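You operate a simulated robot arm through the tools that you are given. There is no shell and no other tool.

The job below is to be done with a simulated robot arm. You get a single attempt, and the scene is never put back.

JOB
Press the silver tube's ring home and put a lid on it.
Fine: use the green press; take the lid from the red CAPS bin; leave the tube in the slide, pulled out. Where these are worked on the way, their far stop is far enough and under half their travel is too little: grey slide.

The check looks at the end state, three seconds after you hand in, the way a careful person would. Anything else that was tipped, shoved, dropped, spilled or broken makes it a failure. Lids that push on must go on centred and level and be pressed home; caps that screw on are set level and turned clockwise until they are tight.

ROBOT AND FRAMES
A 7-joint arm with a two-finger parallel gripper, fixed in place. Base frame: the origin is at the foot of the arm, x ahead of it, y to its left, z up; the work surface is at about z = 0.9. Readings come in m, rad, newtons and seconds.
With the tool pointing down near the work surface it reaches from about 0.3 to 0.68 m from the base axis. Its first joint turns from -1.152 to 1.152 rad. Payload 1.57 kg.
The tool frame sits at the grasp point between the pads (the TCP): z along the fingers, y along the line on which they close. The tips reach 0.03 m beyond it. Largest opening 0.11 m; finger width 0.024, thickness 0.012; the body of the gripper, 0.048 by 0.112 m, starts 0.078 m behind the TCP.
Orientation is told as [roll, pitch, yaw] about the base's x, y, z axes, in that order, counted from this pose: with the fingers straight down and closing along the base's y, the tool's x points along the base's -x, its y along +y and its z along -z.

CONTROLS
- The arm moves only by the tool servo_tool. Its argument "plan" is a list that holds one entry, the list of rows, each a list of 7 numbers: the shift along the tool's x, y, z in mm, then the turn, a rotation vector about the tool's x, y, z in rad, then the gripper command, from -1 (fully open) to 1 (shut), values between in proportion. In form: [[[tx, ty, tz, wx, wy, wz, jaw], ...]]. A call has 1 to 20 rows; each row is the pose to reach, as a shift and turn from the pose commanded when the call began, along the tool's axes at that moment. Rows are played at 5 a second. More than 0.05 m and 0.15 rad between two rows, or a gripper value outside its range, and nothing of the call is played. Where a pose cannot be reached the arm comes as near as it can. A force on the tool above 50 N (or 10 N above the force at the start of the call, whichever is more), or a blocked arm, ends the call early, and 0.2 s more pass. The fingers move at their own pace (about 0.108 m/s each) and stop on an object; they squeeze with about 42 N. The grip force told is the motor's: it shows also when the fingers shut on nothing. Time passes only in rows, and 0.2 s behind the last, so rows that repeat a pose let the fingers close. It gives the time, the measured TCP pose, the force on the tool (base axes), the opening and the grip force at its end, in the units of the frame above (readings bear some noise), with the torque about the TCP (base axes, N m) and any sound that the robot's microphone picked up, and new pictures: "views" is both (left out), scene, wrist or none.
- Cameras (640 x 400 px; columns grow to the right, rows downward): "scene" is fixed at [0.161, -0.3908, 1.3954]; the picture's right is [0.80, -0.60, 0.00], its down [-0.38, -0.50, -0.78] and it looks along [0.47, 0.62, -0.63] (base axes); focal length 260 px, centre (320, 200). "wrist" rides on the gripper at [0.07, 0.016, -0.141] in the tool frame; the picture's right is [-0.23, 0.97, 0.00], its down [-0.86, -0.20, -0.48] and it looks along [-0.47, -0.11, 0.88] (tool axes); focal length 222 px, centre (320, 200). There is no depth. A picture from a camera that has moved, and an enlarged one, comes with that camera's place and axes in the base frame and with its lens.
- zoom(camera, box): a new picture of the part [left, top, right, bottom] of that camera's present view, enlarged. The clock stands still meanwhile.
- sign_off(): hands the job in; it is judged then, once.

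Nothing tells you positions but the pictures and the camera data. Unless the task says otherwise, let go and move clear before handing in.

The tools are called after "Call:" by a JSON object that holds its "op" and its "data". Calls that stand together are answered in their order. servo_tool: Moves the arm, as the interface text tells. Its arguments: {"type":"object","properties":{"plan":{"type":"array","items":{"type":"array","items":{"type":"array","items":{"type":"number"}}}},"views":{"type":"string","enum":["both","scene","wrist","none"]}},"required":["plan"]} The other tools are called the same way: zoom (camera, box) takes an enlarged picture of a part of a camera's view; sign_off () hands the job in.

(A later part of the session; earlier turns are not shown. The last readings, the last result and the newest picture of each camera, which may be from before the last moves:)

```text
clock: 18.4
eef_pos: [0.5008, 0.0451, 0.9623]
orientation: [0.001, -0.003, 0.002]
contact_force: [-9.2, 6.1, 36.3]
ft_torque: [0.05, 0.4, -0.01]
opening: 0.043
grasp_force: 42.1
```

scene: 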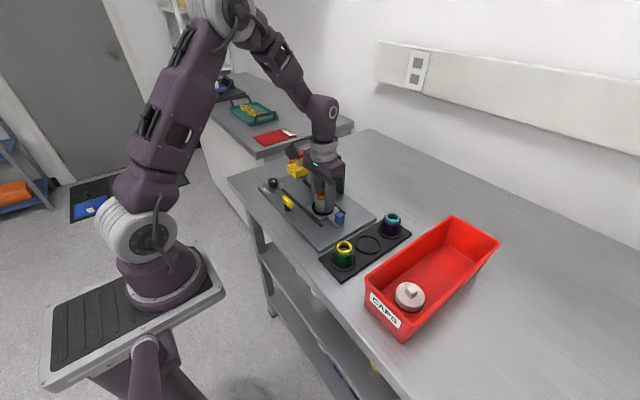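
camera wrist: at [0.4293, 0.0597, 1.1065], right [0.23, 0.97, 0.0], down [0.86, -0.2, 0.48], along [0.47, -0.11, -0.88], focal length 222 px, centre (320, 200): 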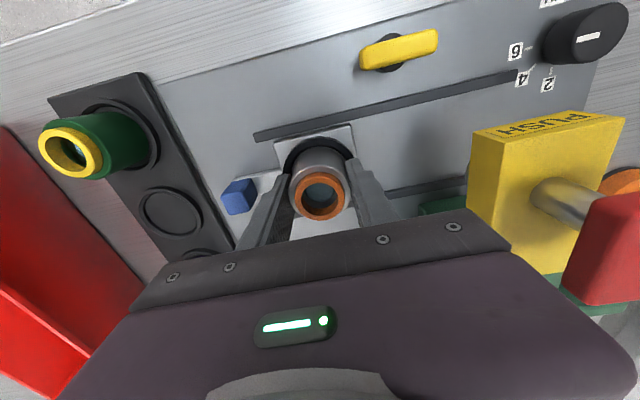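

Contact at z about 0.962. I'll back off slightly and check that it's seated on the floor and not on the collar's edge.

Call:
{"op": "servo_tool", "data": {"plan": [[[0, 0, -0.8, 0, 0, 0, 1], [0, 0, -0.8, 0, 0, 0, 1]]], "views": "both"}}

Call:
{"op": "zoom", "data": {"camera": "wrist", "box": [260, 110, 400, 230]}}

Call:
{"op": "zoom", "data": {"camera": "scene", "box": [300, 180, 350, 225]}}

```text
clock: 19.0
eef_pos: [0.5019, 0.0442, 0.9611]
orientation: [0.001, 0.0, 0.0]
contact_force: [0.7, 5.6, 14.8]
ft_torque: [0.19, -0.03, 0.01]
opening: 0.0428
grasp_force: 41.4
camera wrist: at [0.4296, 0.059, 1.1039], right [0.23, 0.97, 0.0], down [0.85, -0.2, 0.48], along [0.47, -0.11, -0.88], focal length 222 px, centre (320, 200)
```

scene: 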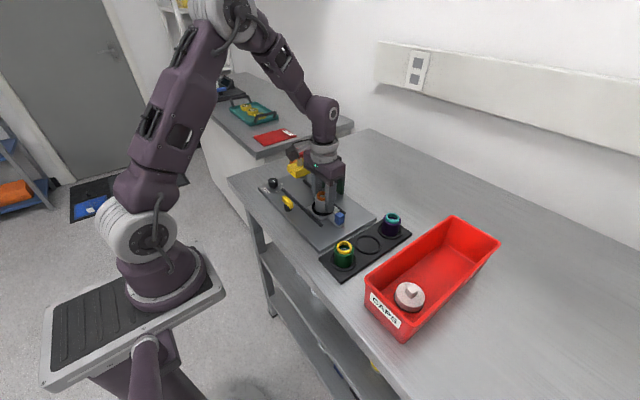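
wrist: 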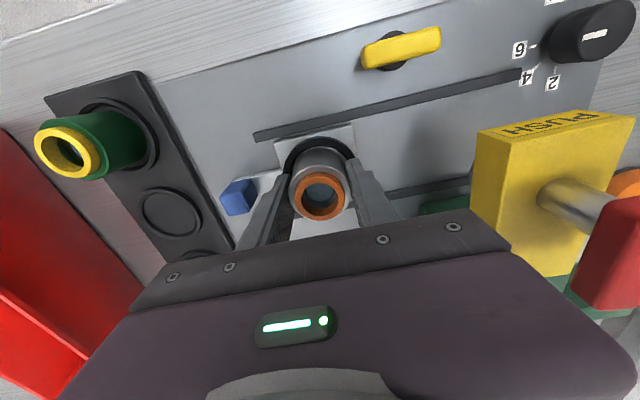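

```text
3.33 times, centred on (330, 170) of wrist
camera zoom: at [0.4296, 0.059, 1.1039], right [0.23, 0.97, 0.0], down [0.85, -0.2, 0.48], along [0.47, -0.11, -0.88], focal length 740 px, centre (287, 300)
```

zoom: 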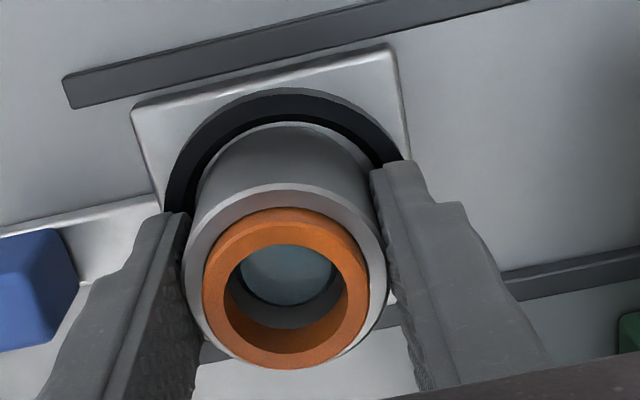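

```text
8.89 times, centred on (325, 202) of scene
camera zoom: at [0.1608, -0.3907, 1.3954], right [0.8, -0.6, 0.0], down [-0.38, -0.5, -0.78], along [0.47, 0.62, -0.63], focal length 2310 px, centre (276, 178)
```

zoom: 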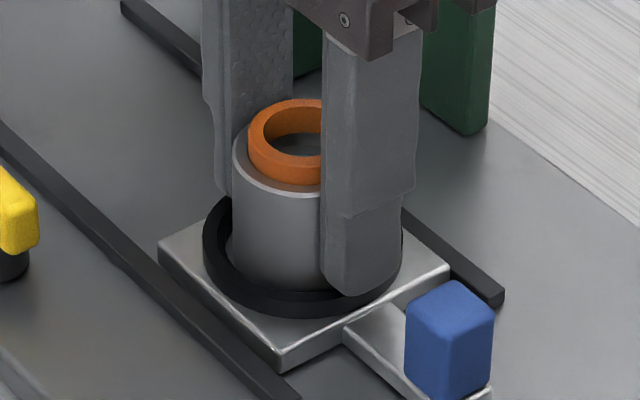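

Call:
{"op": "servo_tool", "data": {"plan": [[[0, 0, -0.5, 0, 0, 0, 1], [0, 0, -0.5, 0, 0, 0, 1]]], "views": "none"}}

```text
clock: 19.6
eef_pos: [0.5006, 0.0433, 0.9618]
orientation: [0.0, 0.001, 0.001]
contact_force: [3.8, -0.7, 8.8]
ft_torque: [0.0, -0.24, 0.02]
opening: 0.0431
grasp_force: 42.0
```

The load is light now. I'll open the jaws a little, let the tube settle, then rise clear and look.

Call:
{"op": "servo_tool", "data": {"plan": [[[0, 0, 0, 0, 0, 0, 0.1], [0, 0, 0, 0, 0, 0, -0.1], [0, 0, 0, 0, 0, 0, -0.2], [0, 0, -10, 0, 0, 0, -0.2], [0, 0, -30, 0, 0, 0, -0.2], [0, 0, -60, 0, 0, 0, -0.2], [0, 0, -90, 0, 0, 0, -0.2], [0, 0, -110, 0, 0, 0, -0.2], [0, 0, -110, 0, 0, 0, -0.2]]], "views": "both"}}

Call:
{"op": "zoom", "data": {"camera": "wrist", "box": [220, 60, 420, 220]}}

Call:
{"op": "zoom", "data": {"camera": "scene", "box": [270, 150, 370, 230]}}

```text
clock: 21.6
eef_pos: [0.5, 0.0454, 1.0721]
orientation: [0.0, -0.002, -0.001]
contact_force: [-1.7, 0.5, -0.2]
ft_torque: [0.01, 0.0, 0.01]
opening: 0.0661
grasp_force: 0.1
camera wrist: at [0.4298, 0.0597, 1.2141], right [0.23, 0.97, 0.0], down [0.86, -0.2, 0.48], along [0.47, -0.11, -0.88], focal length 222 px, centre (320, 200)
```

scene: 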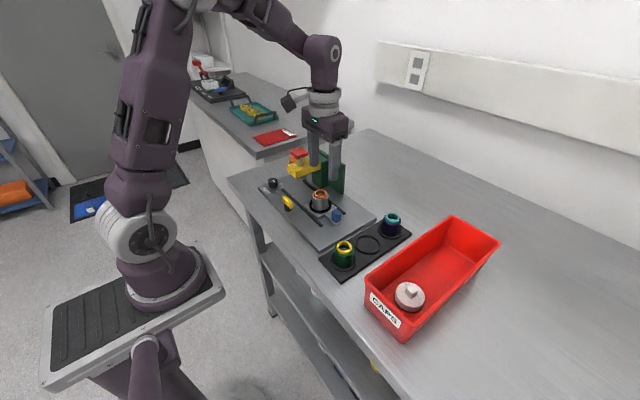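
wrist: 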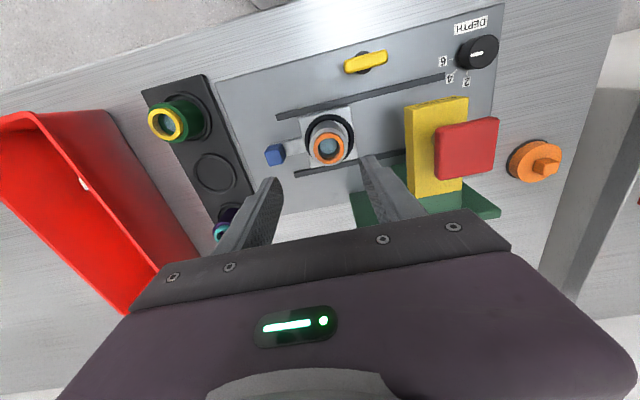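

```text
2.50 times, centred on (320, 140) of wrist
camera zoom: at [0.4298, 0.0597, 1.2141], right [0.23, 0.97, 0.0], down [0.86, -0.2, 0.48], along [0.47, -0.11, -0.88], focal length 555 px, centre (320, 350)
```

zoom: 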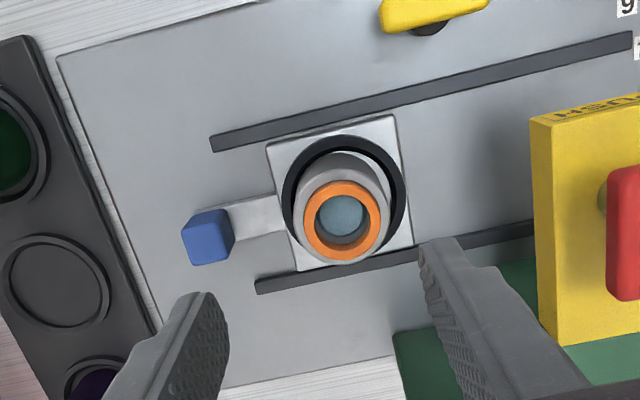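

```text
5.00 times, centred on (320, 190) of scene
camera zoom: at [0.161, -0.3908, 1.3954], right [0.8, -0.6, 0.0], down [-0.38, -0.5, -0.78], along [0.47, 0.62, -0.63], focal length 1299 px, centre (320, 250)
```

zoom: 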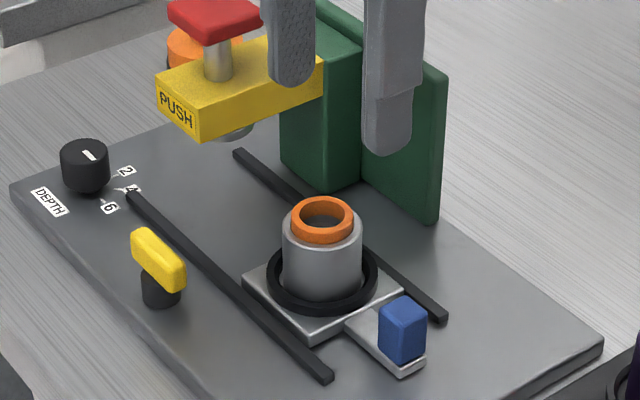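

The tube stands upright and centred in the slide's collar, and the blue handle is at about (0.50, -0.015, 0.945). I'll turn the gripper 90° so it can grip the handle across x and push the slide along +y.

Call:
{"op": "servo_tool", "data": {"plan": [[[0, -5, -5, 0, 0, -0.14, -0.2], [0, -10, -10, 0, 0, -0.28, -0.2], [0, -16, -15, 0, 0, -0.42, -0.2], [0, -22, -20, 0, 0, -0.56, -0.2], [0, -28, -20, 0, 0, -0.7, -0.2], [0, -34, -20, 0, 0, -0.84, -0.2], [0, -40, -20, 0, 0, -0.98, -0.2], [0, -46, -20, 0, 0, -1.12, -0.2], [0, -52, -20, 0, 0, -1.26, -0.2], [0, -56, -20, 0, 0, -1.4, -0.2], [0, -59, -20, 0, 0, -1.5, -0.2], [0, -59, -20, 0, 0, -1.571, -0.2], [0, -59, -20, 0, 0, -1.571, -0.2]]], "views": "both"}}

```text
clock: 24.4
eef_pos: [0.4994, -0.0148, 1.0926]
orientation: [-0.001, -0.001, 1.572]
contact_force: [0.3, 0.1, -0.3]
ft_torque: [0.02, -0.02, -0.03]
opening: 0.066
grasp_force: 0.0
camera wrist: at [0.4833, -0.0854, 1.2345], right [-0.97, 0.23, 0.0], down [0.2, 0.86, 0.48], along [0.11, 0.47, -0.88], focal length 222 px, centre (320, 200)
```

scene: 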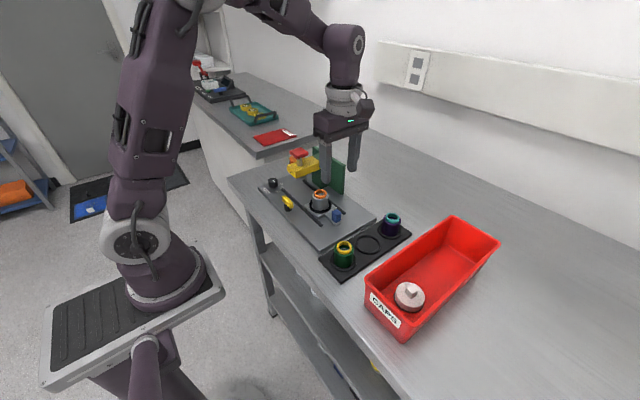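
wrist: 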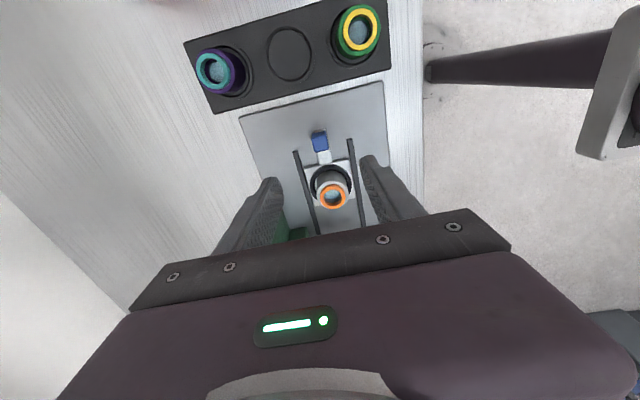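

Call:
{"op": "zoom", "data": {"camera": "wrist", "box": [250, 100, 410, 220]}}

Call:
{"op": "zoom", "data": {"camera": "scene", "box": [280, 140, 400, 240]}}

```text
3.33 times, centred on (330, 160) of wrist
camera zoom: at [0.4833, -0.0854, 1.2345], right [-0.97, 0.23, 0.0], down [0.2, 0.86, 0.48], along [0.11, 0.47, -0.88], focal length 740 px, centre (287, 333)
```

zoom: 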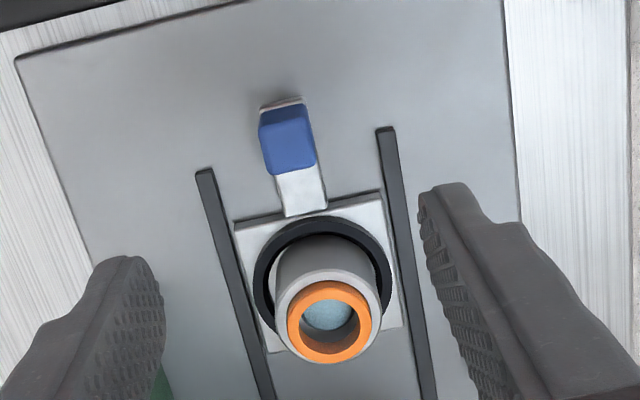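

```text
4.00 times, centred on (340, 190) of scene
camera zoom: at [0.161, -0.3908, 1.3954], right [0.8, -0.6, 0.0], down [-0.38, -0.5, -0.78], along [0.47, 0.62, -0.63], focal length 1039 px, centre (240, 240)
```

zoom: 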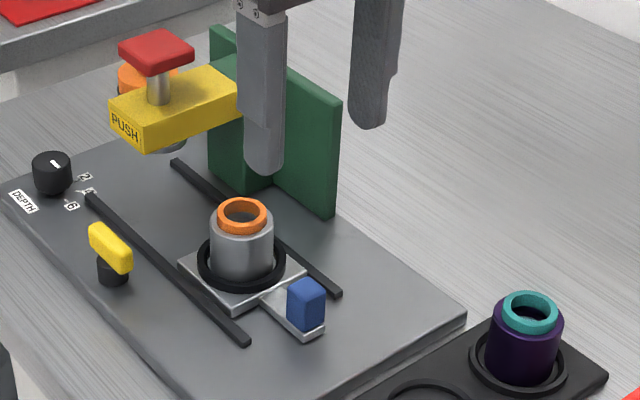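

The slide has shifted about 10 mm along +y since I let go, and the tube is still upright in the collar. The handle is near (0.50, -0.012). I'll lower over it and look again.

Call:
{"op": "servo_tool", "data": {"plan": [[[0, 0, 30, 0, 0, 0, -0.2], [0, 0, 60, 0, 0, 0, -0.2], [0, 0, 85, 0, 0, 0, -0.2], [0, 0, 95, 0, 0, 0, -0.2], [0, 0, 95, 0, 0, 0, -0.2]]], "views": "both"}}

Call:
{"op": "zoom", "data": {"camera": "wrist", "box": [250, 100, 410, 220]}}

Call:
{"op": "zoom", "data": {"camera": "scene", "box": [280, 150, 380, 240]}}

```text
clock: 25.6
eef_pos: [0.4995, -0.0127, 0.9969]
orientation: [0.0, 0.0, 1.573]
contact_force: [0.5, -0.3, 0.7]
ft_torque: [0.01, 0.03, -0.01]
opening: 0.0661
grasp_force: 0.1
camera wrist: at [0.4833, -0.0842, 1.1383], right [-0.97, 0.23, 0.0], down [0.2, 0.86, 0.48], along [0.11, 0.47, -0.88], focal length 222 px, centre (320, 200)
```

scene: 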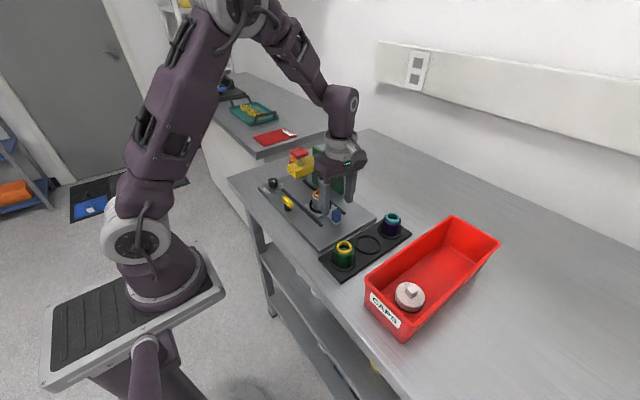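
wrist: 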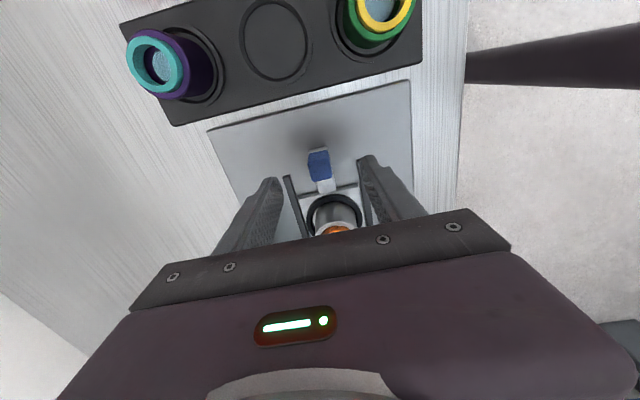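

```text
3.33 times, centred on (330, 160) of wrist
camera zoom: at [0.4833, -0.0842, 1.1383], right [-0.97, 0.23, 0.0], down [0.2, 0.86, 0.48], along [0.11, 0.47, -0.88], focal length 740 px, centre (287, 333)
```

zoom: 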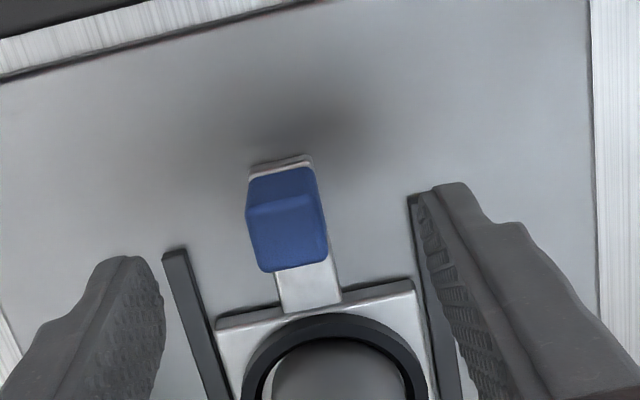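

```text
4.44 times, centred on (330, 195) of scene
camera zoom: at [0.161, -0.3908, 1.3954], right [0.8, -0.6, 0.0], down [-0.38, -0.5, -0.78], along [0.47, 0.62, -0.63], focal length 1155 px, centre (276, 222)
```

zoom: 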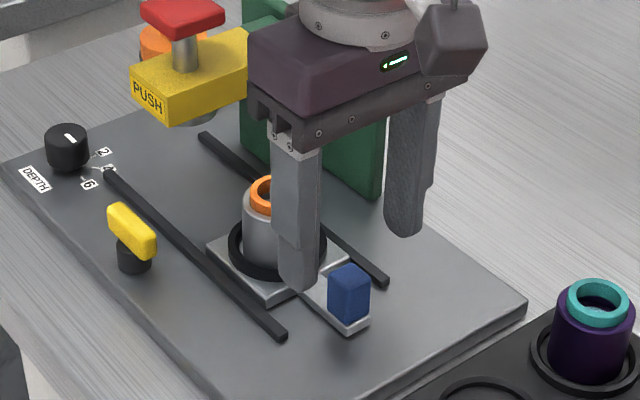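

The handle is centred at about (0.50, -0.0105). I'll narrow the jaws to 40 mm so they stay between the rails, go down around the handle and grip it.

Call:
{"op": "servo_tool", "data": {"plan": [[[-3, 0, 0, 0, 0, 0, 0.27], [-3, 0, 15, 0, 0, 0, 0.27], [-3, 0, 30, 0, 0, 0, 0.27], [-3, 0, 42, 0, 0, 0, 0.27], [-3, 0, 48, 0, 0, 0, 0.27], [-3, 0, 48, 0, 0, 0, 0.27]]], "views": "both"}}

Call:
{"op": "zoom", "data": {"camera": "scene", "box": [290, 160, 370, 232]}}

Call:
{"op": "zoom", "data": {"camera": "wrist", "box": [250, 120, 410, 240]}}

```text
clock: 27.0
eef_pos: [0.4991, -0.0119, 0.9504]
orientation: [0.0, 0.0, 1.573]
contact_force: [-0.7, 0.0, -0.1]
ft_torque: [0.04, 0.0, 0.02]
opening: 0.0402
grasp_force: 0.0
camera wrist: at [0.4831, -0.0823, 1.0909], right [-0.97, 0.23, 0.0], down [0.2, 0.86, 0.48], along [0.11, 0.47, -0.88], focal length 222 px, centre (320, 200)
```

scene: 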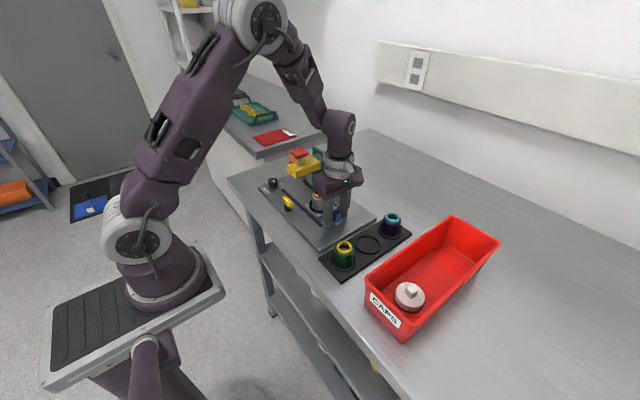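
wrist: 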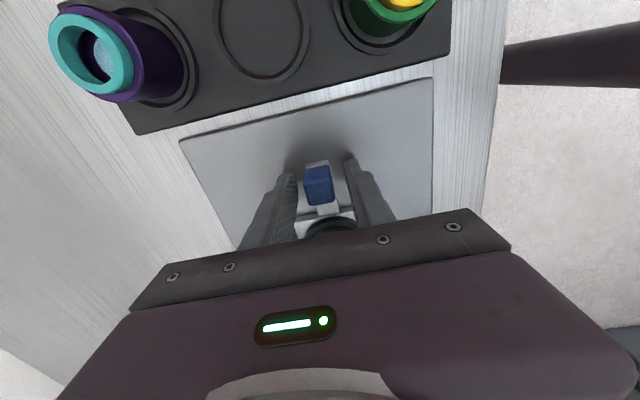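

```text
5.56 times, centred on (330, 196) of scene
camera zoom: at [0.161, -0.3908, 1.3954], right [0.8, -0.6, 0.0], down [-0.38, -0.5, -0.78], along [0.47, 0.62, -0.63], focal length 1444 px, centre (264, 222)
```

zoom: 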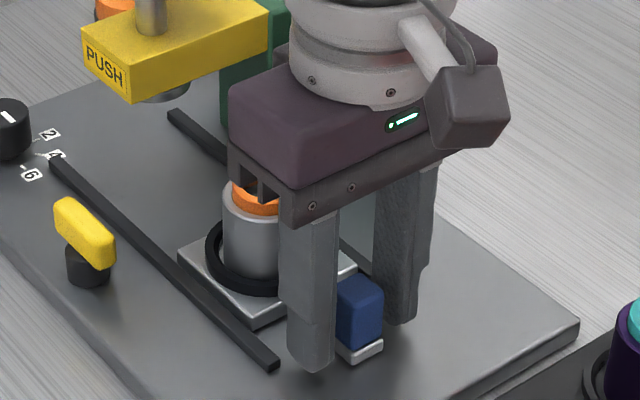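

```text
3.33 times, centred on (330, 180) of wrist
camera zoom: at [0.4831, -0.0823, 1.0909], right [-0.97, 0.23, 0.0], down [0.2, 0.86, 0.48], along [0.11, 0.47, -0.88], focal length 740 px, centre (287, 267)
```

zoom: 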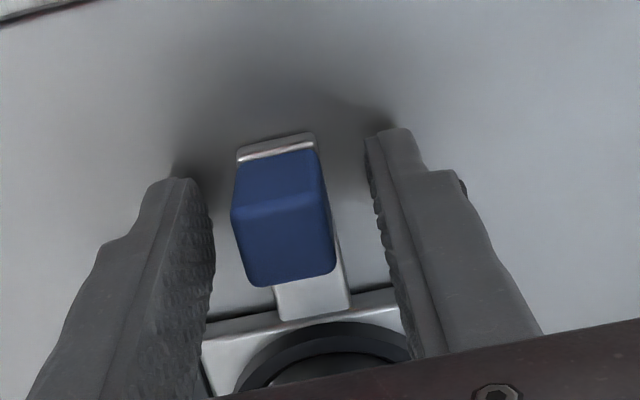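

The jaws straddle the handle. I'll close on it.

Call:
{"op": "servo_tool", "data": {"plan": [[[0, 0, 0, 0, 0, 0, 0.5], [0, 0, 0, 0, 0, 0, 0.6], [0, 0, 0, 0, 0, 0, 0.8], [0, 0, 0, 0, 0, 0, 1], [0, 0, 0, 0, 0, 0, 1]]], "views": "none"}}

```text
clock: 28.2
eef_pos: [0.4994, -0.011, 0.9483]
orientation: [-0.001, -0.001, 1.571]
contact_force: [2.5, 0.2, -1.9]
ft_torque: [0.03, 0.17, -0.15]
opening: 0.0201
grasp_force: 33.5
```

Handle gripped at 20 mm. Now I'll slide it gently toward the press along +y.

Call:
{"op": "servo_tool", "data": {"plan": [[[-2, 0, 0, 0, 0, 0, 1], [-6, 0, 0, 0, 0, 0, 1], [-12, 0, 0, 0, 0, 0, 1], [-19, 0, 0, 0, 0, 0, 1], [-26, 0, 0, 0, 0, 0, 1], [-33, 0, 0, 0, 0, 0, 1], [-40, 0, 0, 0, 0, 0, 1], [-46, 0, 0, 0, 0, 0, 1], [-50, 0, 0, 0, 0, 0, 1], [-50, 0, 0, 0, 0, 0, 1]]], "views": "both"}}

Call:
{"op": "zoom", "data": {"camera": "scene", "box": [270, 130, 370, 220]}}

```text
clock: 30.4
eef_pos: [0.5006, 0.0398, 0.9504]
orientation: [0.0, -0.001, 1.572]
contact_force: [9.5, 0.2, -9.3]
ft_torque: [0.62, 0.11, -0.22]
opening: 0.0198
grasp_force: 33.9
camera wrist: at [0.4832, -0.0318, 1.0917], right [-0.97, 0.23, 0.0], down [0.2, 0.86, 0.48], along [0.11, 0.47, -0.88], focal length 222 px, centre (320, 200)
```

scene: 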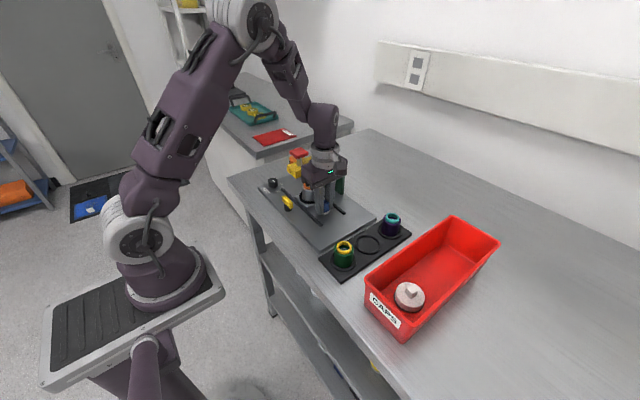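
wrist: 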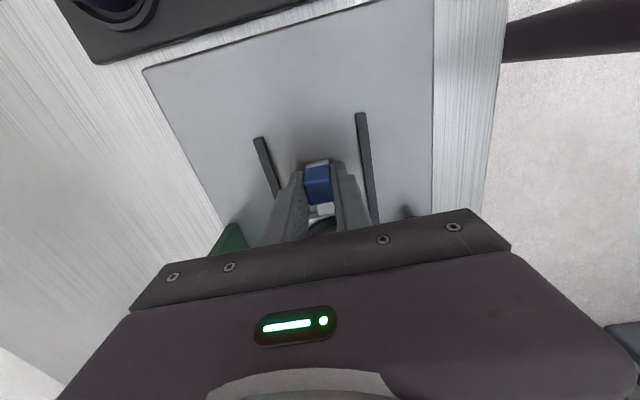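

```text
4.44 times, centred on (320, 175) of scene
camera zoom: at [0.1615, -0.3908, 1.3953], right [0.8, -0.6, 0.0], down [-0.38, -0.5, -0.78], along [0.47, 0.62, -0.63], focal length 1155 px, centre (320, 311)
```

zoom: 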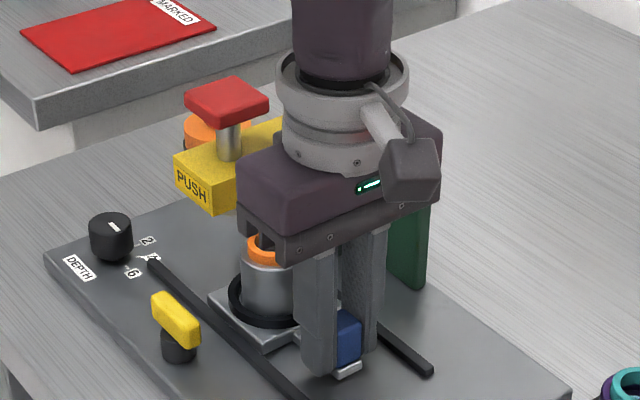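

Call:
{"op": "servo_tool", "data": {"plan": [[[-2, 0, 0, 0, 0, 0, 1], [-6, 0, 0, 0, 0, 0, 1], [-12, 0, 0, 0, 0, 0, 1], [-18, 0, 0, 0, 0, 0, 1], [-24, 0, 0, 0, 0, 0, 1], [-29, 0, 0, 0, 0, 0, 1], [-32, 0, 0, 0, 0, 0, 1], [-32, 0, 0, 0, 0, 0, 1]]], "views": "both"}}

Call:
{"op": "zoom", "data": {"camera": "scene", "box": [270, 130, 370, 220]}}

```text
clock: 32.2
eef_pos: [0.5003, 0.07, 0.9499]
orientation: [-0.002, -0.002, 1.572]
contact_force: [13.0, -0.9, 18.0]
ft_torque: [-0.67, 0.73, -0.13]
opening: 0.0198
grasp_force: 33.9
camera wrist: at [0.4829, -0.001, 1.0913], right [-0.97, 0.23, 0.0], down [0.2, 0.86, 0.48], along [0.11, 0.47, -0.88], focal length 222 px, centre (320, 200)
```

scene: 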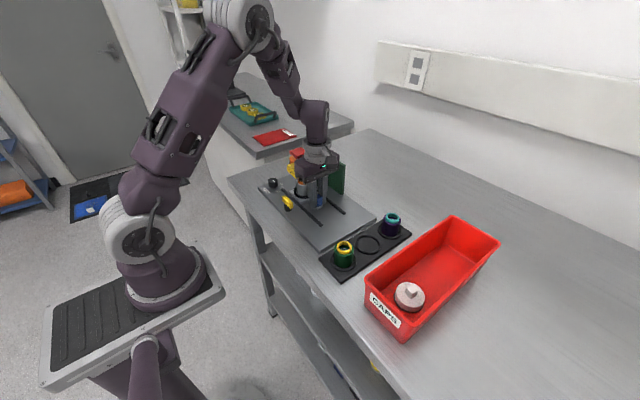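
wrist: 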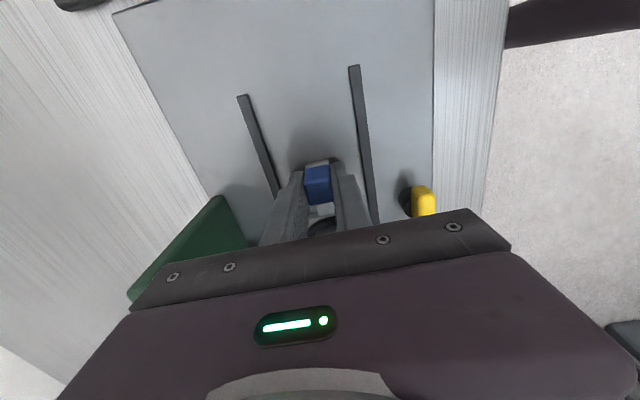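

```text
4.44 times, centred on (320, 175) of scene
camera zoom: at [0.1611, -0.3909, 1.3953], right [0.8, -0.6, 0.0], down [-0.38, -0.5, -0.78], along [0.47, 0.62, -0.63], focal length 1155 px, centre (320, 311)
```

zoom: 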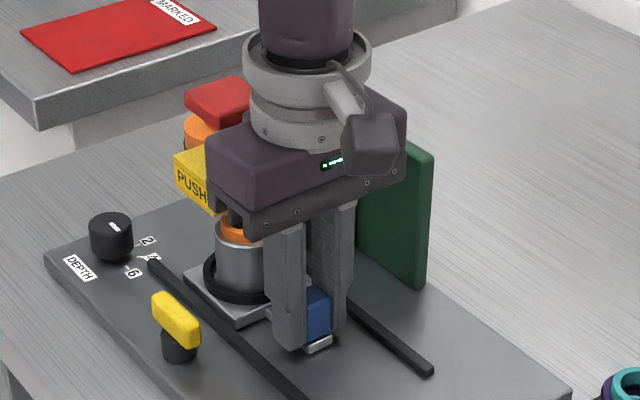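

The slide is nearly under the press. I'll relieve the small side load and keep pushing until I feel the far stop.

Call:
{"op": "servo_tool", "data": {"plan": [[[-2, -0.5, -0.7, 0, 0, 0, 1], [-5, -0.5, -0.7, 0, 0, 0, 1], [-8, -0.5, -0.7, 0, 0, 0, 1], [-11, -0.5, -0.7, 0, 0, 0, 1], [-13, -0.5, -0.7, 0, 0, 0, 1], [-13, -0.5, -0.7, 0, 0, 0, 1]]], "views": "both"}}

Call:
{"op": "zoom", "data": {"camera": "scene", "box": [270, 130, 370, 220]}}

```text
clock: 33.6
eef_pos: [0.4996, 0.0843, 0.9494]
orientation: [0.002, -0.002, 1.571]
contact_force: [22.1, 1.4, -25.7]
ft_torque: [0.03, -1.02, -0.13]
opening: 0.0198
grasp_force: 33.1
camera wrist: at [0.4834, 0.0126, 1.0914], right [-0.97, 0.23, 0.0], down [0.2, 0.85, 0.48], along [0.11, 0.47, -0.88], focal length 222 px, centre (320, 200)
```

scene: 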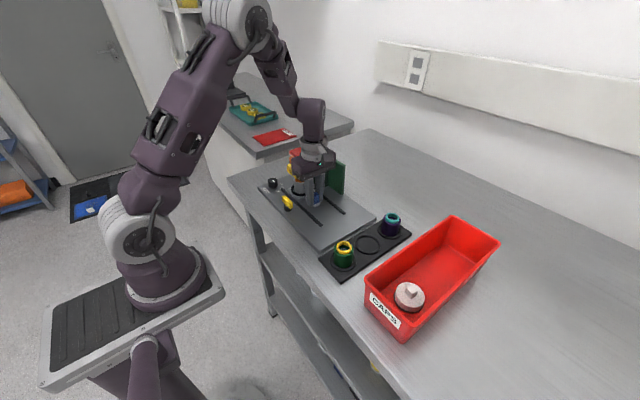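
wrist: 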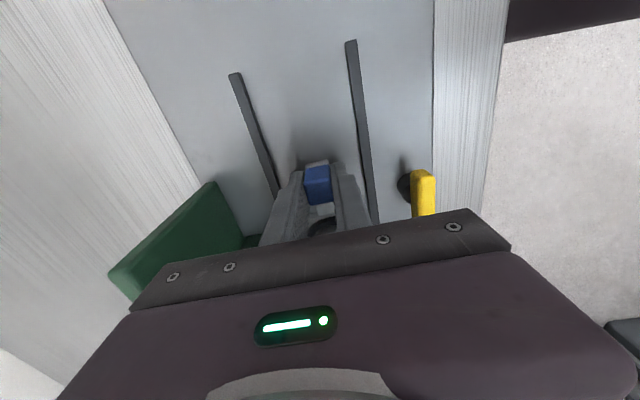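

```text
4.44 times, centred on (320, 175) of scene
camera zoom: at [0.162, -0.3907, 1.3953], right [0.8, -0.6, 0.0], down [-0.38, -0.5, -0.78], along [0.47, 0.62, -0.63], focal length 1155 px, centre (320, 311)
```

zoom: 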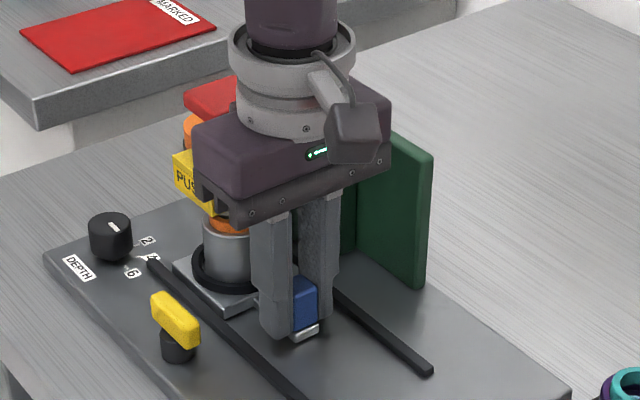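

Call:
{"op": "servo_tool", "data": {"plan": [[[0, 0.5, 0.4, 0, 0, 0, 1], [0, 0.5, 0.4, 0, 0, 0, 1]]], "views": "none"}}

```text
clock: 34.2
eef_pos: [0.5009, 0.0841, 0.9502]
orientation: [-0.001, -0.002, 1.57]
contact_force: [26.6, 1.3, -27.0]
ft_torque: [0.06, 0.18, -0.12]
opening: 0.02
grasp_force: 33.7
```

Some side and vertical load has built up through the clamp. I'll open the jaws slightly to release it.

Call:
{"op": "servo_tool", "data": {"plan": [[[0, 0, 0, 0, 0, 0, 0.6], [0, 0, 0, 0, 0, 0, 0.4], [0, 0, 0, 0, 0, 0, 0.4]]], "views": "both"}}

Call:
{"op": "zoom", "data": {"camera": "scene", "box": [270, 130, 370, 220]}}

Call:
{"op": "zoom", "data": {"camera": "wrist", "box": [250, 120, 410, 240]}}

```text
clock: 35.0
eef_pos: [0.4989, 0.0835, 0.9508]
orientation: [0.0, 0.001, 1.572]
contact_force: [0.5, 0.6, 0.2]
ft_torque: [-0.01, 0.0, 0.01]
opening: 0.0331
grasp_force: 0.0
camera wrist: at [0.4819, 0.0126, 1.0923], right [-0.97, 0.23, 0.0], down [0.2, 0.86, 0.48], along [0.11, 0.47, -0.88], focal length 222 px, centre (320, 200)
```

scene: 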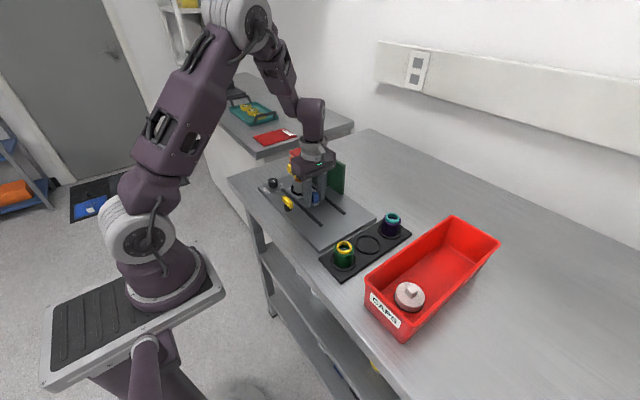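
wrist: 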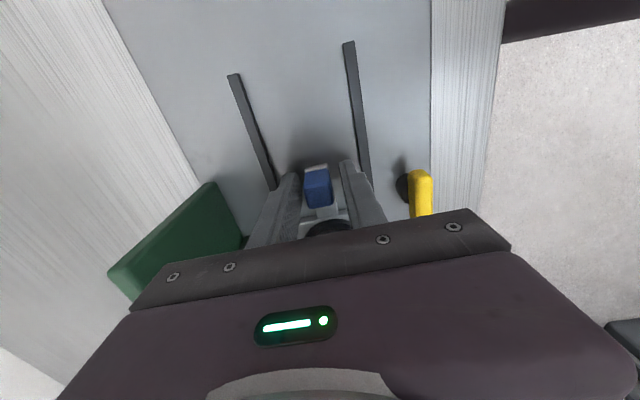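

```text
4.44 times, centred on (320, 175) of scene
camera zoom: at [0.161, -0.3908, 1.3954], right [0.8, -0.6, 0.0], down [-0.38, -0.5, -0.78], along [0.47, 0.62, -0.63], focal length 1155 px, centre (320, 311)
```

zoom: 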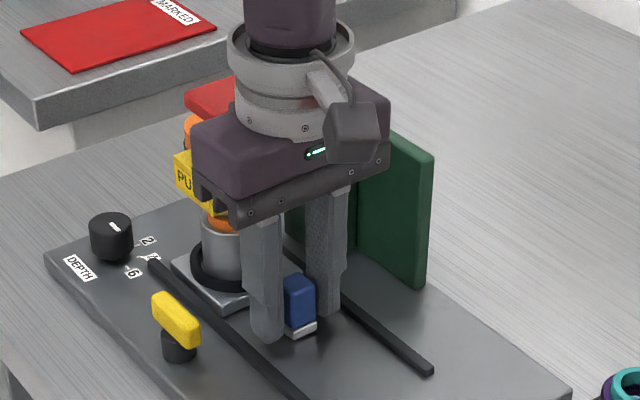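

```text
3.33 times, centred on (330, 180) of wrist
camera zoom: at [0.4819, 0.0126, 1.0923], right [-0.97, 0.23, 0.0], down [0.2, 0.86, 0.48], along [0.11, 0.47, -0.88], focal length 740 px, centre (287, 267)
```

zoom: 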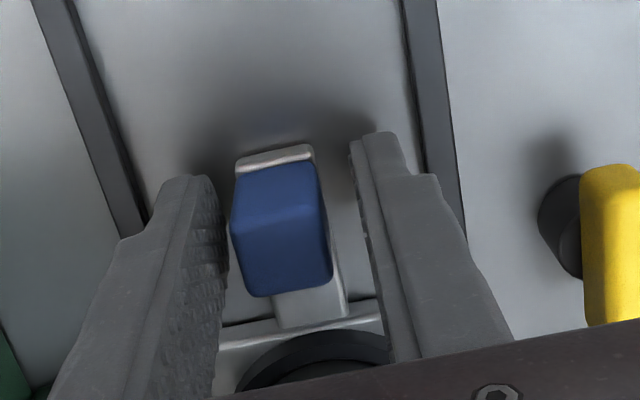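

Loads are gone and the slide stayed in place. The handle is about 2 mm towards +x of the jaw centre, so I'll recentre, regrip and push on to the stop.

Call:
{"op": "servo_tool", "data": {"plan": [[[0, -2, 0, 0, 0, 0, 0.4], [0, -2, 0, 0, 0, 0, 0.4], [0, -2, 0, 0, 0, 0, 0.7], [0, -2, 0, 0, 0, 0, 1], [0, -2, 0, 0, 0, 0, 1], [-2, -2, 0, 0, 0, 0, 1], [-4, -2, 0, 0, 0, 0, 1], [-4, -2, 0, 0, 0, 0, 1]]], "views": "none"}}

```text
clock: 36.8
eef_pos: [0.4994, 0.0846, 0.9504]
orientation: [0.004, 0.004, 1.57]
contact_force: [-16.6, -28.0, 4.0]
ft_torque: [-0.34, -0.87, 0.41]
opening: 0.0202
grasp_force: 33.6
```

A -28 N reaction along y says the slide is at its far stop. I'll ease the load, let go, and rise away towards -y so I can see the tube under the press.

Call:
{"op": "servo_tool", "data": {"plan": [[[1.5, 1, 0, 0, 0, 0, 1], [1.5, 1, 0, 0, 0, 0, 1]]], "views": "none"}}

```text
clock: 37.4
eef_pos: [0.5002, 0.0849, 0.9501]
orientation: [0.002, 0.002, 1.572]
contact_force: [-10.5, -20.9, 4.7]
ft_torque: [-1.07, -0.25, -0.04]
opening: 0.0199
grasp_force: 33.8
```

Call:
{"op": "servo_tool", "data": {"plan": [[[1.2, 0.8, 0, 0, 0, 0, 1], [1.2, 0.8, 0, 0, 0, 0, 1]]], "views": "none"}}

```text
clock: 38.0
eef_pos: [0.4996, 0.0856, 0.9495]
orientation: [0.0, 0.002, 1.572]
contact_force: [-5.0, -12.4, 0.4]
ft_torque: [-1.03, 0.35, -0.18]
opening: 0.0197
grasp_force: 33.6
```

Call:
{"op": "servo_tool", "data": {"plan": [[[0, 0, 0, 0, 0, 0, 0.5], [0, 0, 0, 0, 0, 0, 0.27], [0, 0, 0, 0, 0, 0, 0.27], [3, 0, -15, 0, 0, 0, 0.27], [10, 0, -40, 0, 0, 0, 0.27], [40, 0, -70, 0, 0, 0, 0.27], [75, 0, -100, 0, 0, 0, 0.27], [100, 0, -120, 0, 0, 0, 0.27], [100, 0, -120, 0, 0, 0, 0.27]]], "views": "both"}}

Call:
{"op": "zoom", "data": {"camera": "scene", "box": [260, 130, 360, 220]}}

Call:
{"op": "zoom", "data": {"camera": "wrist", "box": [240, 120, 400, 240]}}

```text
clock: 40.0
eef_pos: [0.4995, -0.0183, 1.0686]
orientation: [0.0, 0.0, 1.574]
contact_force: [0.4, -0.9, -0.6]
ft_torque: [0.0, -0.02, 0.02]
opening: 0.0402
grasp_force: 0.1
camera wrist: at [0.4824, -0.0877, 1.21], right [-0.97, 0.23, 0.0], down [0.2, 0.86, 0.48], along [0.11, 0.47, -0.88], focal length 222 px, centre (320, 200)
```

scene: 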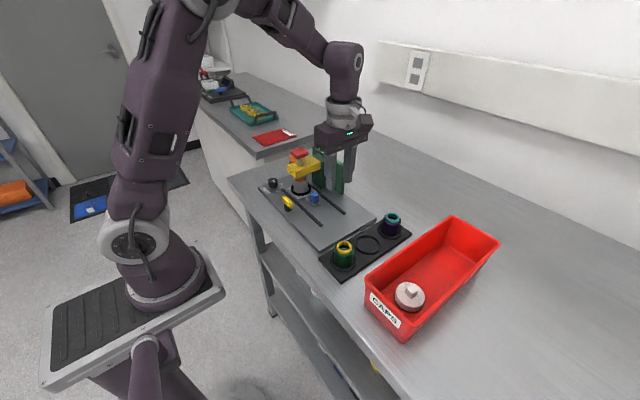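
wrist: 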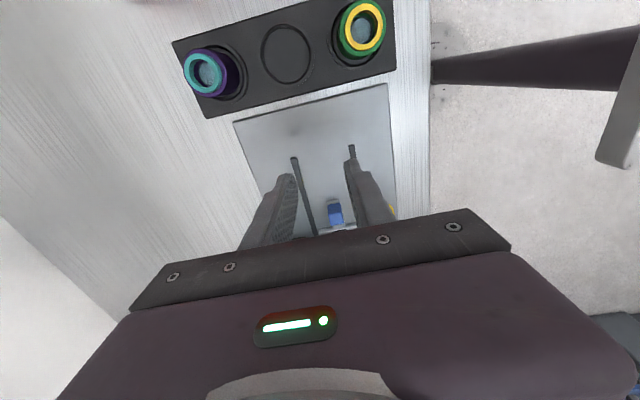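

```text
4.44 times, centred on (310, 175) of scene
camera zoom: at [0.161, -0.3908, 1.3954], right [0.8, -0.6, 0.0], down [-0.38, -0.5, -0.78], along [0.47, 0.62, -0.63], focal length 1155 px, centre (364, 311)
```

zoom: 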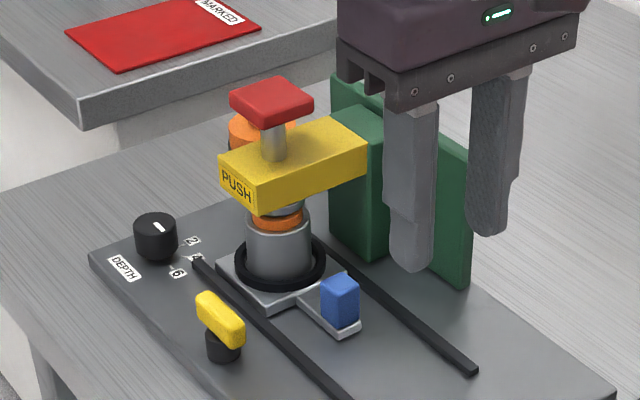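

```text
3.33 times, centred on (320, 180) of wrist
camera zoom: at [0.4824, -0.0877, 1.21], right [-0.97, 0.23, 0.0], down [0.2, 0.86, 0.48], along [0.11, 0.47, -0.88], focal length 740 px, centre (320, 267)
```

zoom: 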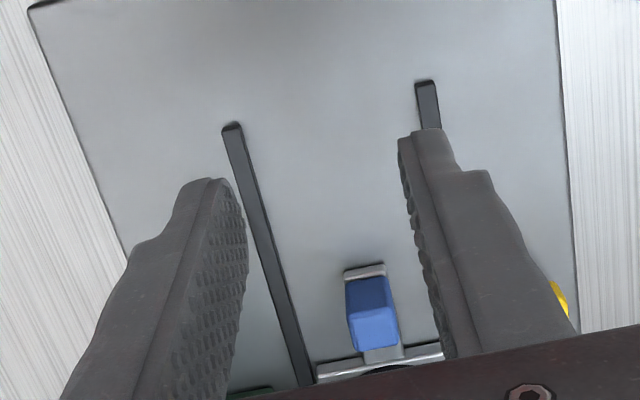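

The tube stands right under the ram. Next I'll close the jaws and move above the red head at about (0.502, 0.154, 1.046).

Call:
{"op": "servo_tool", "data": {"plan": [[[0, 0, -35, 0, 0, 0, 1], [-10, 0, -60, 0, 0, 0, 1], [-45, 0, -65, 0, 0, 0, 1], [-85, 0, -65, 0, 0, 0, 1], [-125, -1, -65, 0, 0, 0, 1], [-155, -2, -65, 0, 0, 0, 1], [-172, -2, -65, 0, 0, 0, 1], [-172, -2, -65, 0, 0, 0, 1]]], "views": "both"}}

Call:
{"op": "zoom", "data": {"camera": "scene", "box": [260, 120, 360, 210]}}

Call:
{"op": "zoom", "data": {"camera": "wrist", "box": [240, 100, 400, 240]}}

```text
clock: 41.8
eef_pos: [0.5022, 0.1579, 1.1337]
orientation: [0.001, -0.001, 1.573]
contact_force: [-0.4, 0.9, 0.4]
ft_torque: [-0.04, 0.01, 0.01]
opening: 0.0
grasp_force: 21.1
camera wrist: at [0.4851, 0.0876, 1.2748], right [-0.97, 0.23, 0.0], down [0.2, 0.86, 0.48], along [0.11, 0.47, -0.88], focal length 222 px, centre (320, 200)
```

scene: 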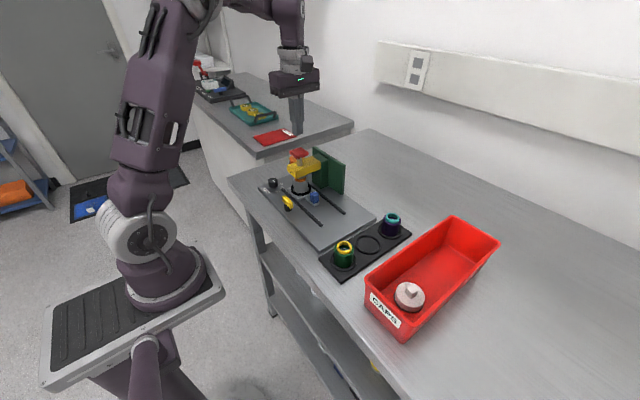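
wrist: 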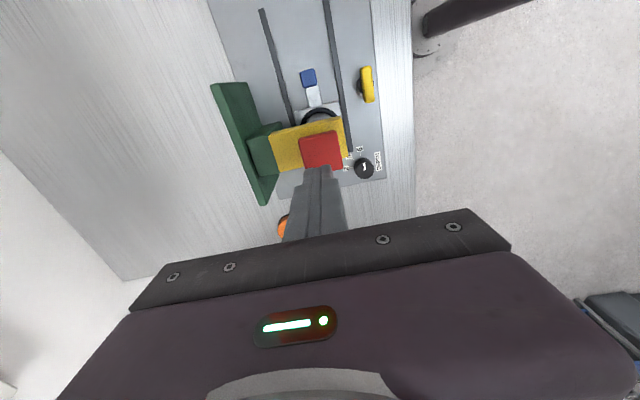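

```text
4.44 times, centred on (310, 165) of scene
camera zoom: at [0.161, -0.3908, 1.3954], right [0.8, -0.6, 0.0], down [-0.38, -0.5, -0.78], along [0.47, 0.62, -0.63], focal length 1155 px, centre (364, 356)
```

zoom: 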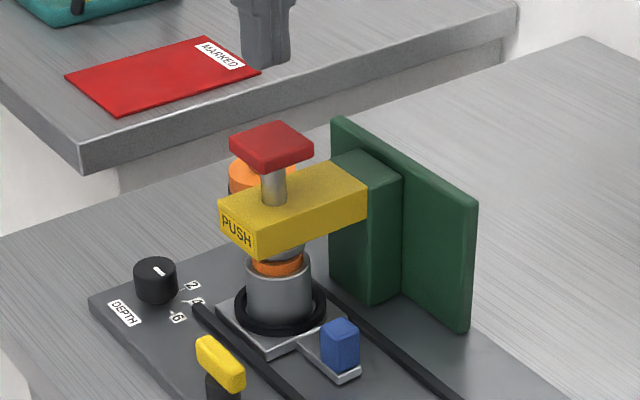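

```text
2.86 times, centred on (320, 170) of wrist
camera zoom: at [0.4851, 0.0876, 1.2748], right [-0.97, 0.23, 0.0], down [0.2, 0.86, 0.48], along [0.11, 0.47, -0.88], focal length 635 px, centre (320, 286)
```

zoom: 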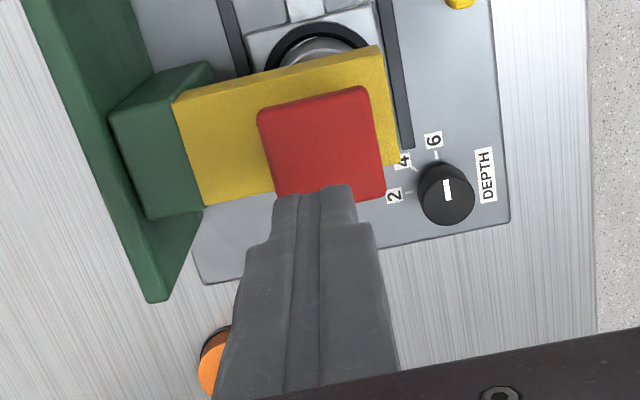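

The red head's centre is about 4.5 mm toward -y from the fingertips. I'll correct, then come down just above it.

Call:
{"op": "servo_tool", "data": {"plan": [[[4.5, 0, 5, 0, 0, 0, 1], [4.5, 0, 20, 0, 0, 0, 1], [4.5, 0, 35, 0, 0, 0, 1], [4.5, 0, 46, 0, 0, 0, 1], [4.5, 0, 50, 0, 0, 0, 1], [4.5, 0, 50, 0, 0, 0, 1]]], "views": "both"}}

Call:
{"op": "zoom", "data": {"camera": "scene", "box": [260, 120, 360, 210]}}

Call:
{"op": "zoom", "data": {"camera": "wrist", "box": [240, 100, 400, 240]}}

```text
clock: 43.2
eef_pos: [0.5012, 0.1532, 1.0822]
orientation: [0.0, 0.001, 1.572]
contact_force: [-1.5, 1.7, 1.0]
ft_torque: [0.04, 0.01, 0.01]
opening: 0.0
grasp_force: 21.1
camera wrist: at [0.484, 0.0825, 1.2252], right [-0.97, 0.23, 0.0], down [0.2, 0.86, 0.48], along [0.11, 0.47, -0.88], focal length 222 px, centre (320, 200)
```

scene: 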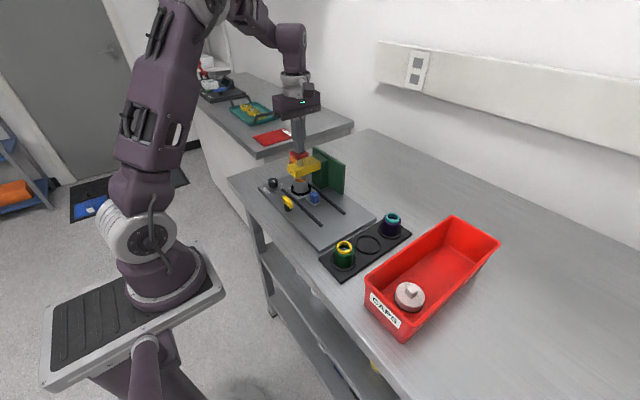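
wrist: 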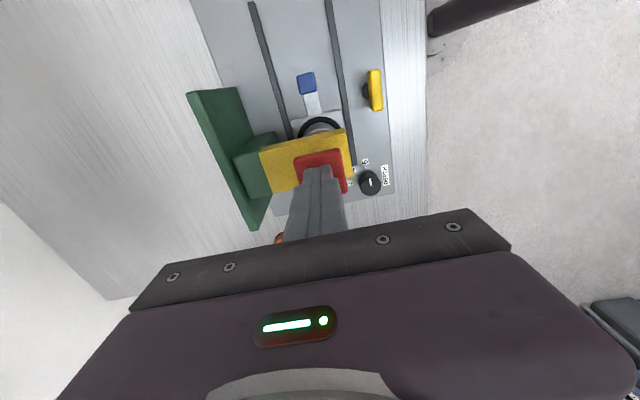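

```text
4.44 times, centred on (310, 165) of scene
camera zoom: at [0.161, -0.3908, 1.3954], right [0.8, -0.6, 0.0], down [-0.38, -0.5, -0.78], along [0.47, 0.62, -0.63], focal length 1155 px, centre (364, 356)
```

zoom: 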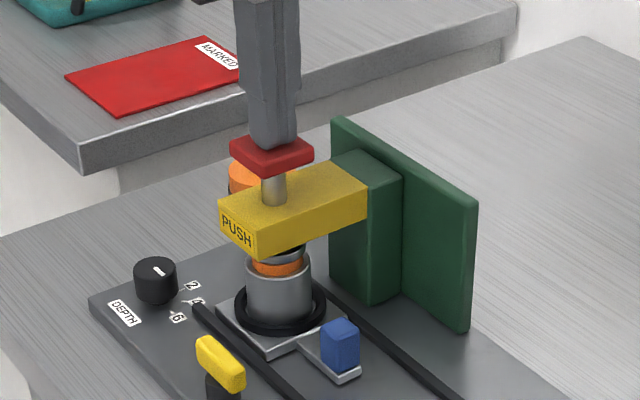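

```text
2.86 times, centred on (320, 170) of wrist
camera zoom: at [0.484, 0.0825, 1.2252], right [-0.97, 0.23, 0.0], down [0.2, 0.86, 0.48], along [0.11, 0.47, -0.88], focal length 635 px, centre (320, 286)
```

zoom: 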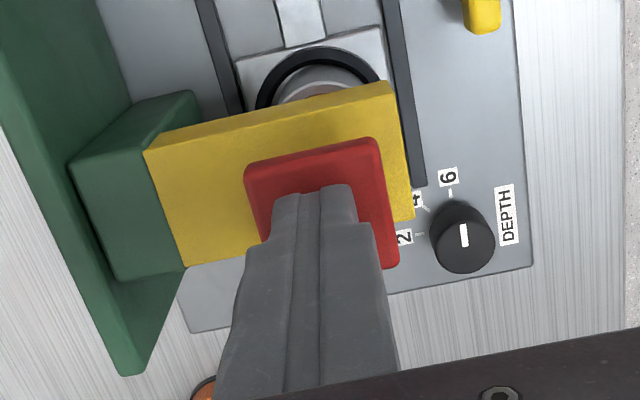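

The fingertips are centred over the red head. I'll press down in small steps.

Call:
{"op": "servo_tool", "data": {"plan": [[[0, 0, 2, 0, 0, 0, 1], [0, 0, 4, 0, 0, 0, 1], [0, 0, 6, 0, 0, 0, 1], [0, 0, 8, 0, 0, 0, 1], [0, 0, 10, 0, 0, 0, 1], [0, 0, 10, 0, 0, 0, 1]]], "views": "scene"}}

Call:
{"op": "zoom", "data": {"camera": "scene", "box": [270, 140, 340, 205]}}

```text
clock: 44.6
eef_pos: [0.5027, 0.1532, 1.076]
orientation: [-0.004, -0.001, 1.57]
contact_force: [-3.2, -1.7, 28.1]
ft_torque: [-0.04, 0.14, 0.09]
opening: 0.0
grasp_force: 21.1
heard: click
```

scene: 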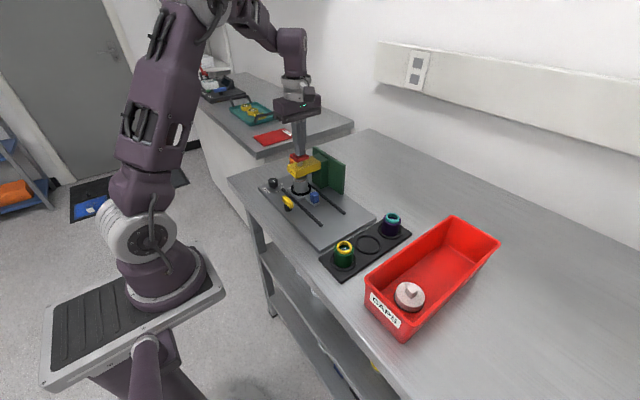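

```text
6.15 times, centred on (305, 172) of scene
camera zoom: at [0.1605, -0.391, 1.3954], right [0.8, -0.6, 0.0], down [-0.38, -0.5, -0.78], along [0.47, 0.62, -0.63], focal length 1599 px, centre (412, 369)
```

zoom: 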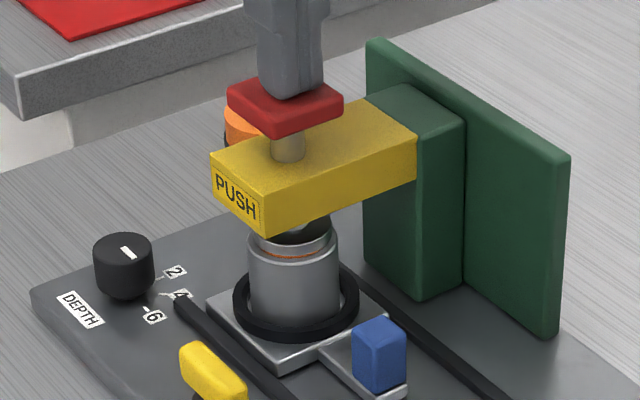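

A click was heard and the ring has gone down. I'll press a little further to make sure it's home.

Call:
{"op": "servo_tool", "data": {"plan": [[[0, 0, 1, 0, 0, 0, 1], [0, 0, 2, 0, 0, 0, 1], [0, 0, 2.5, 0, 0, 0, 1], [0, 0, 2.5, 0, 0, 0, 1]]], "views": "scene"}}

Call:
{"op": "zoom", "data": {"camera": "scene", "box": [270, 140, 340, 205]}}

```text
clock: 45.4
eef_pos: [0.5018, 0.152, 1.0767]
orientation: [-0.005, 0.0, 1.573]
contact_force: [-7.2, -2.2, 12.1]
ft_torque: [-0.13, 0.29, 0.04]
opening: 0.0001
grasp_force: 21.1
stopped in row 3: the force on the tool passed its limit at 52 N (the readings are from after the stop); the commanded pose is now the measured one
```

scene: 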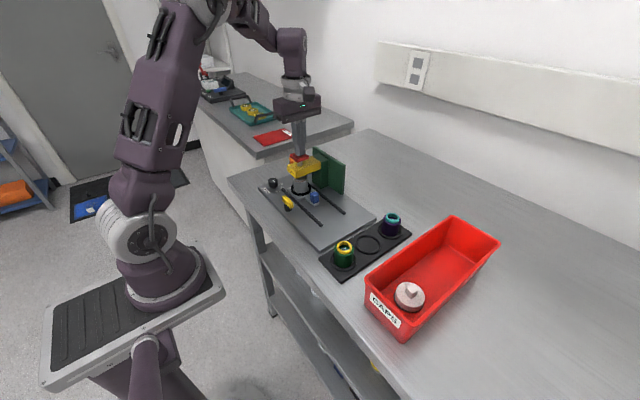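

```text
6.15 times, centred on (305, 172) of scene
camera zoom: at [0.1606, -0.391, 1.3954], right [0.8, -0.6, 0.0], down [-0.38, -0.5, -0.78], along [0.47, 0.62, -0.63], focal length 1599 px, centre (412, 369)
```

zoom: 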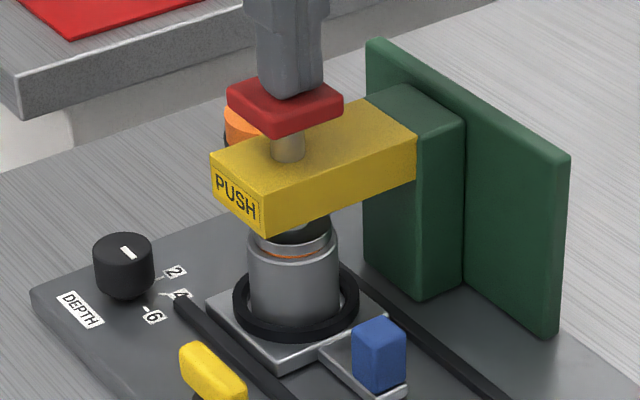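

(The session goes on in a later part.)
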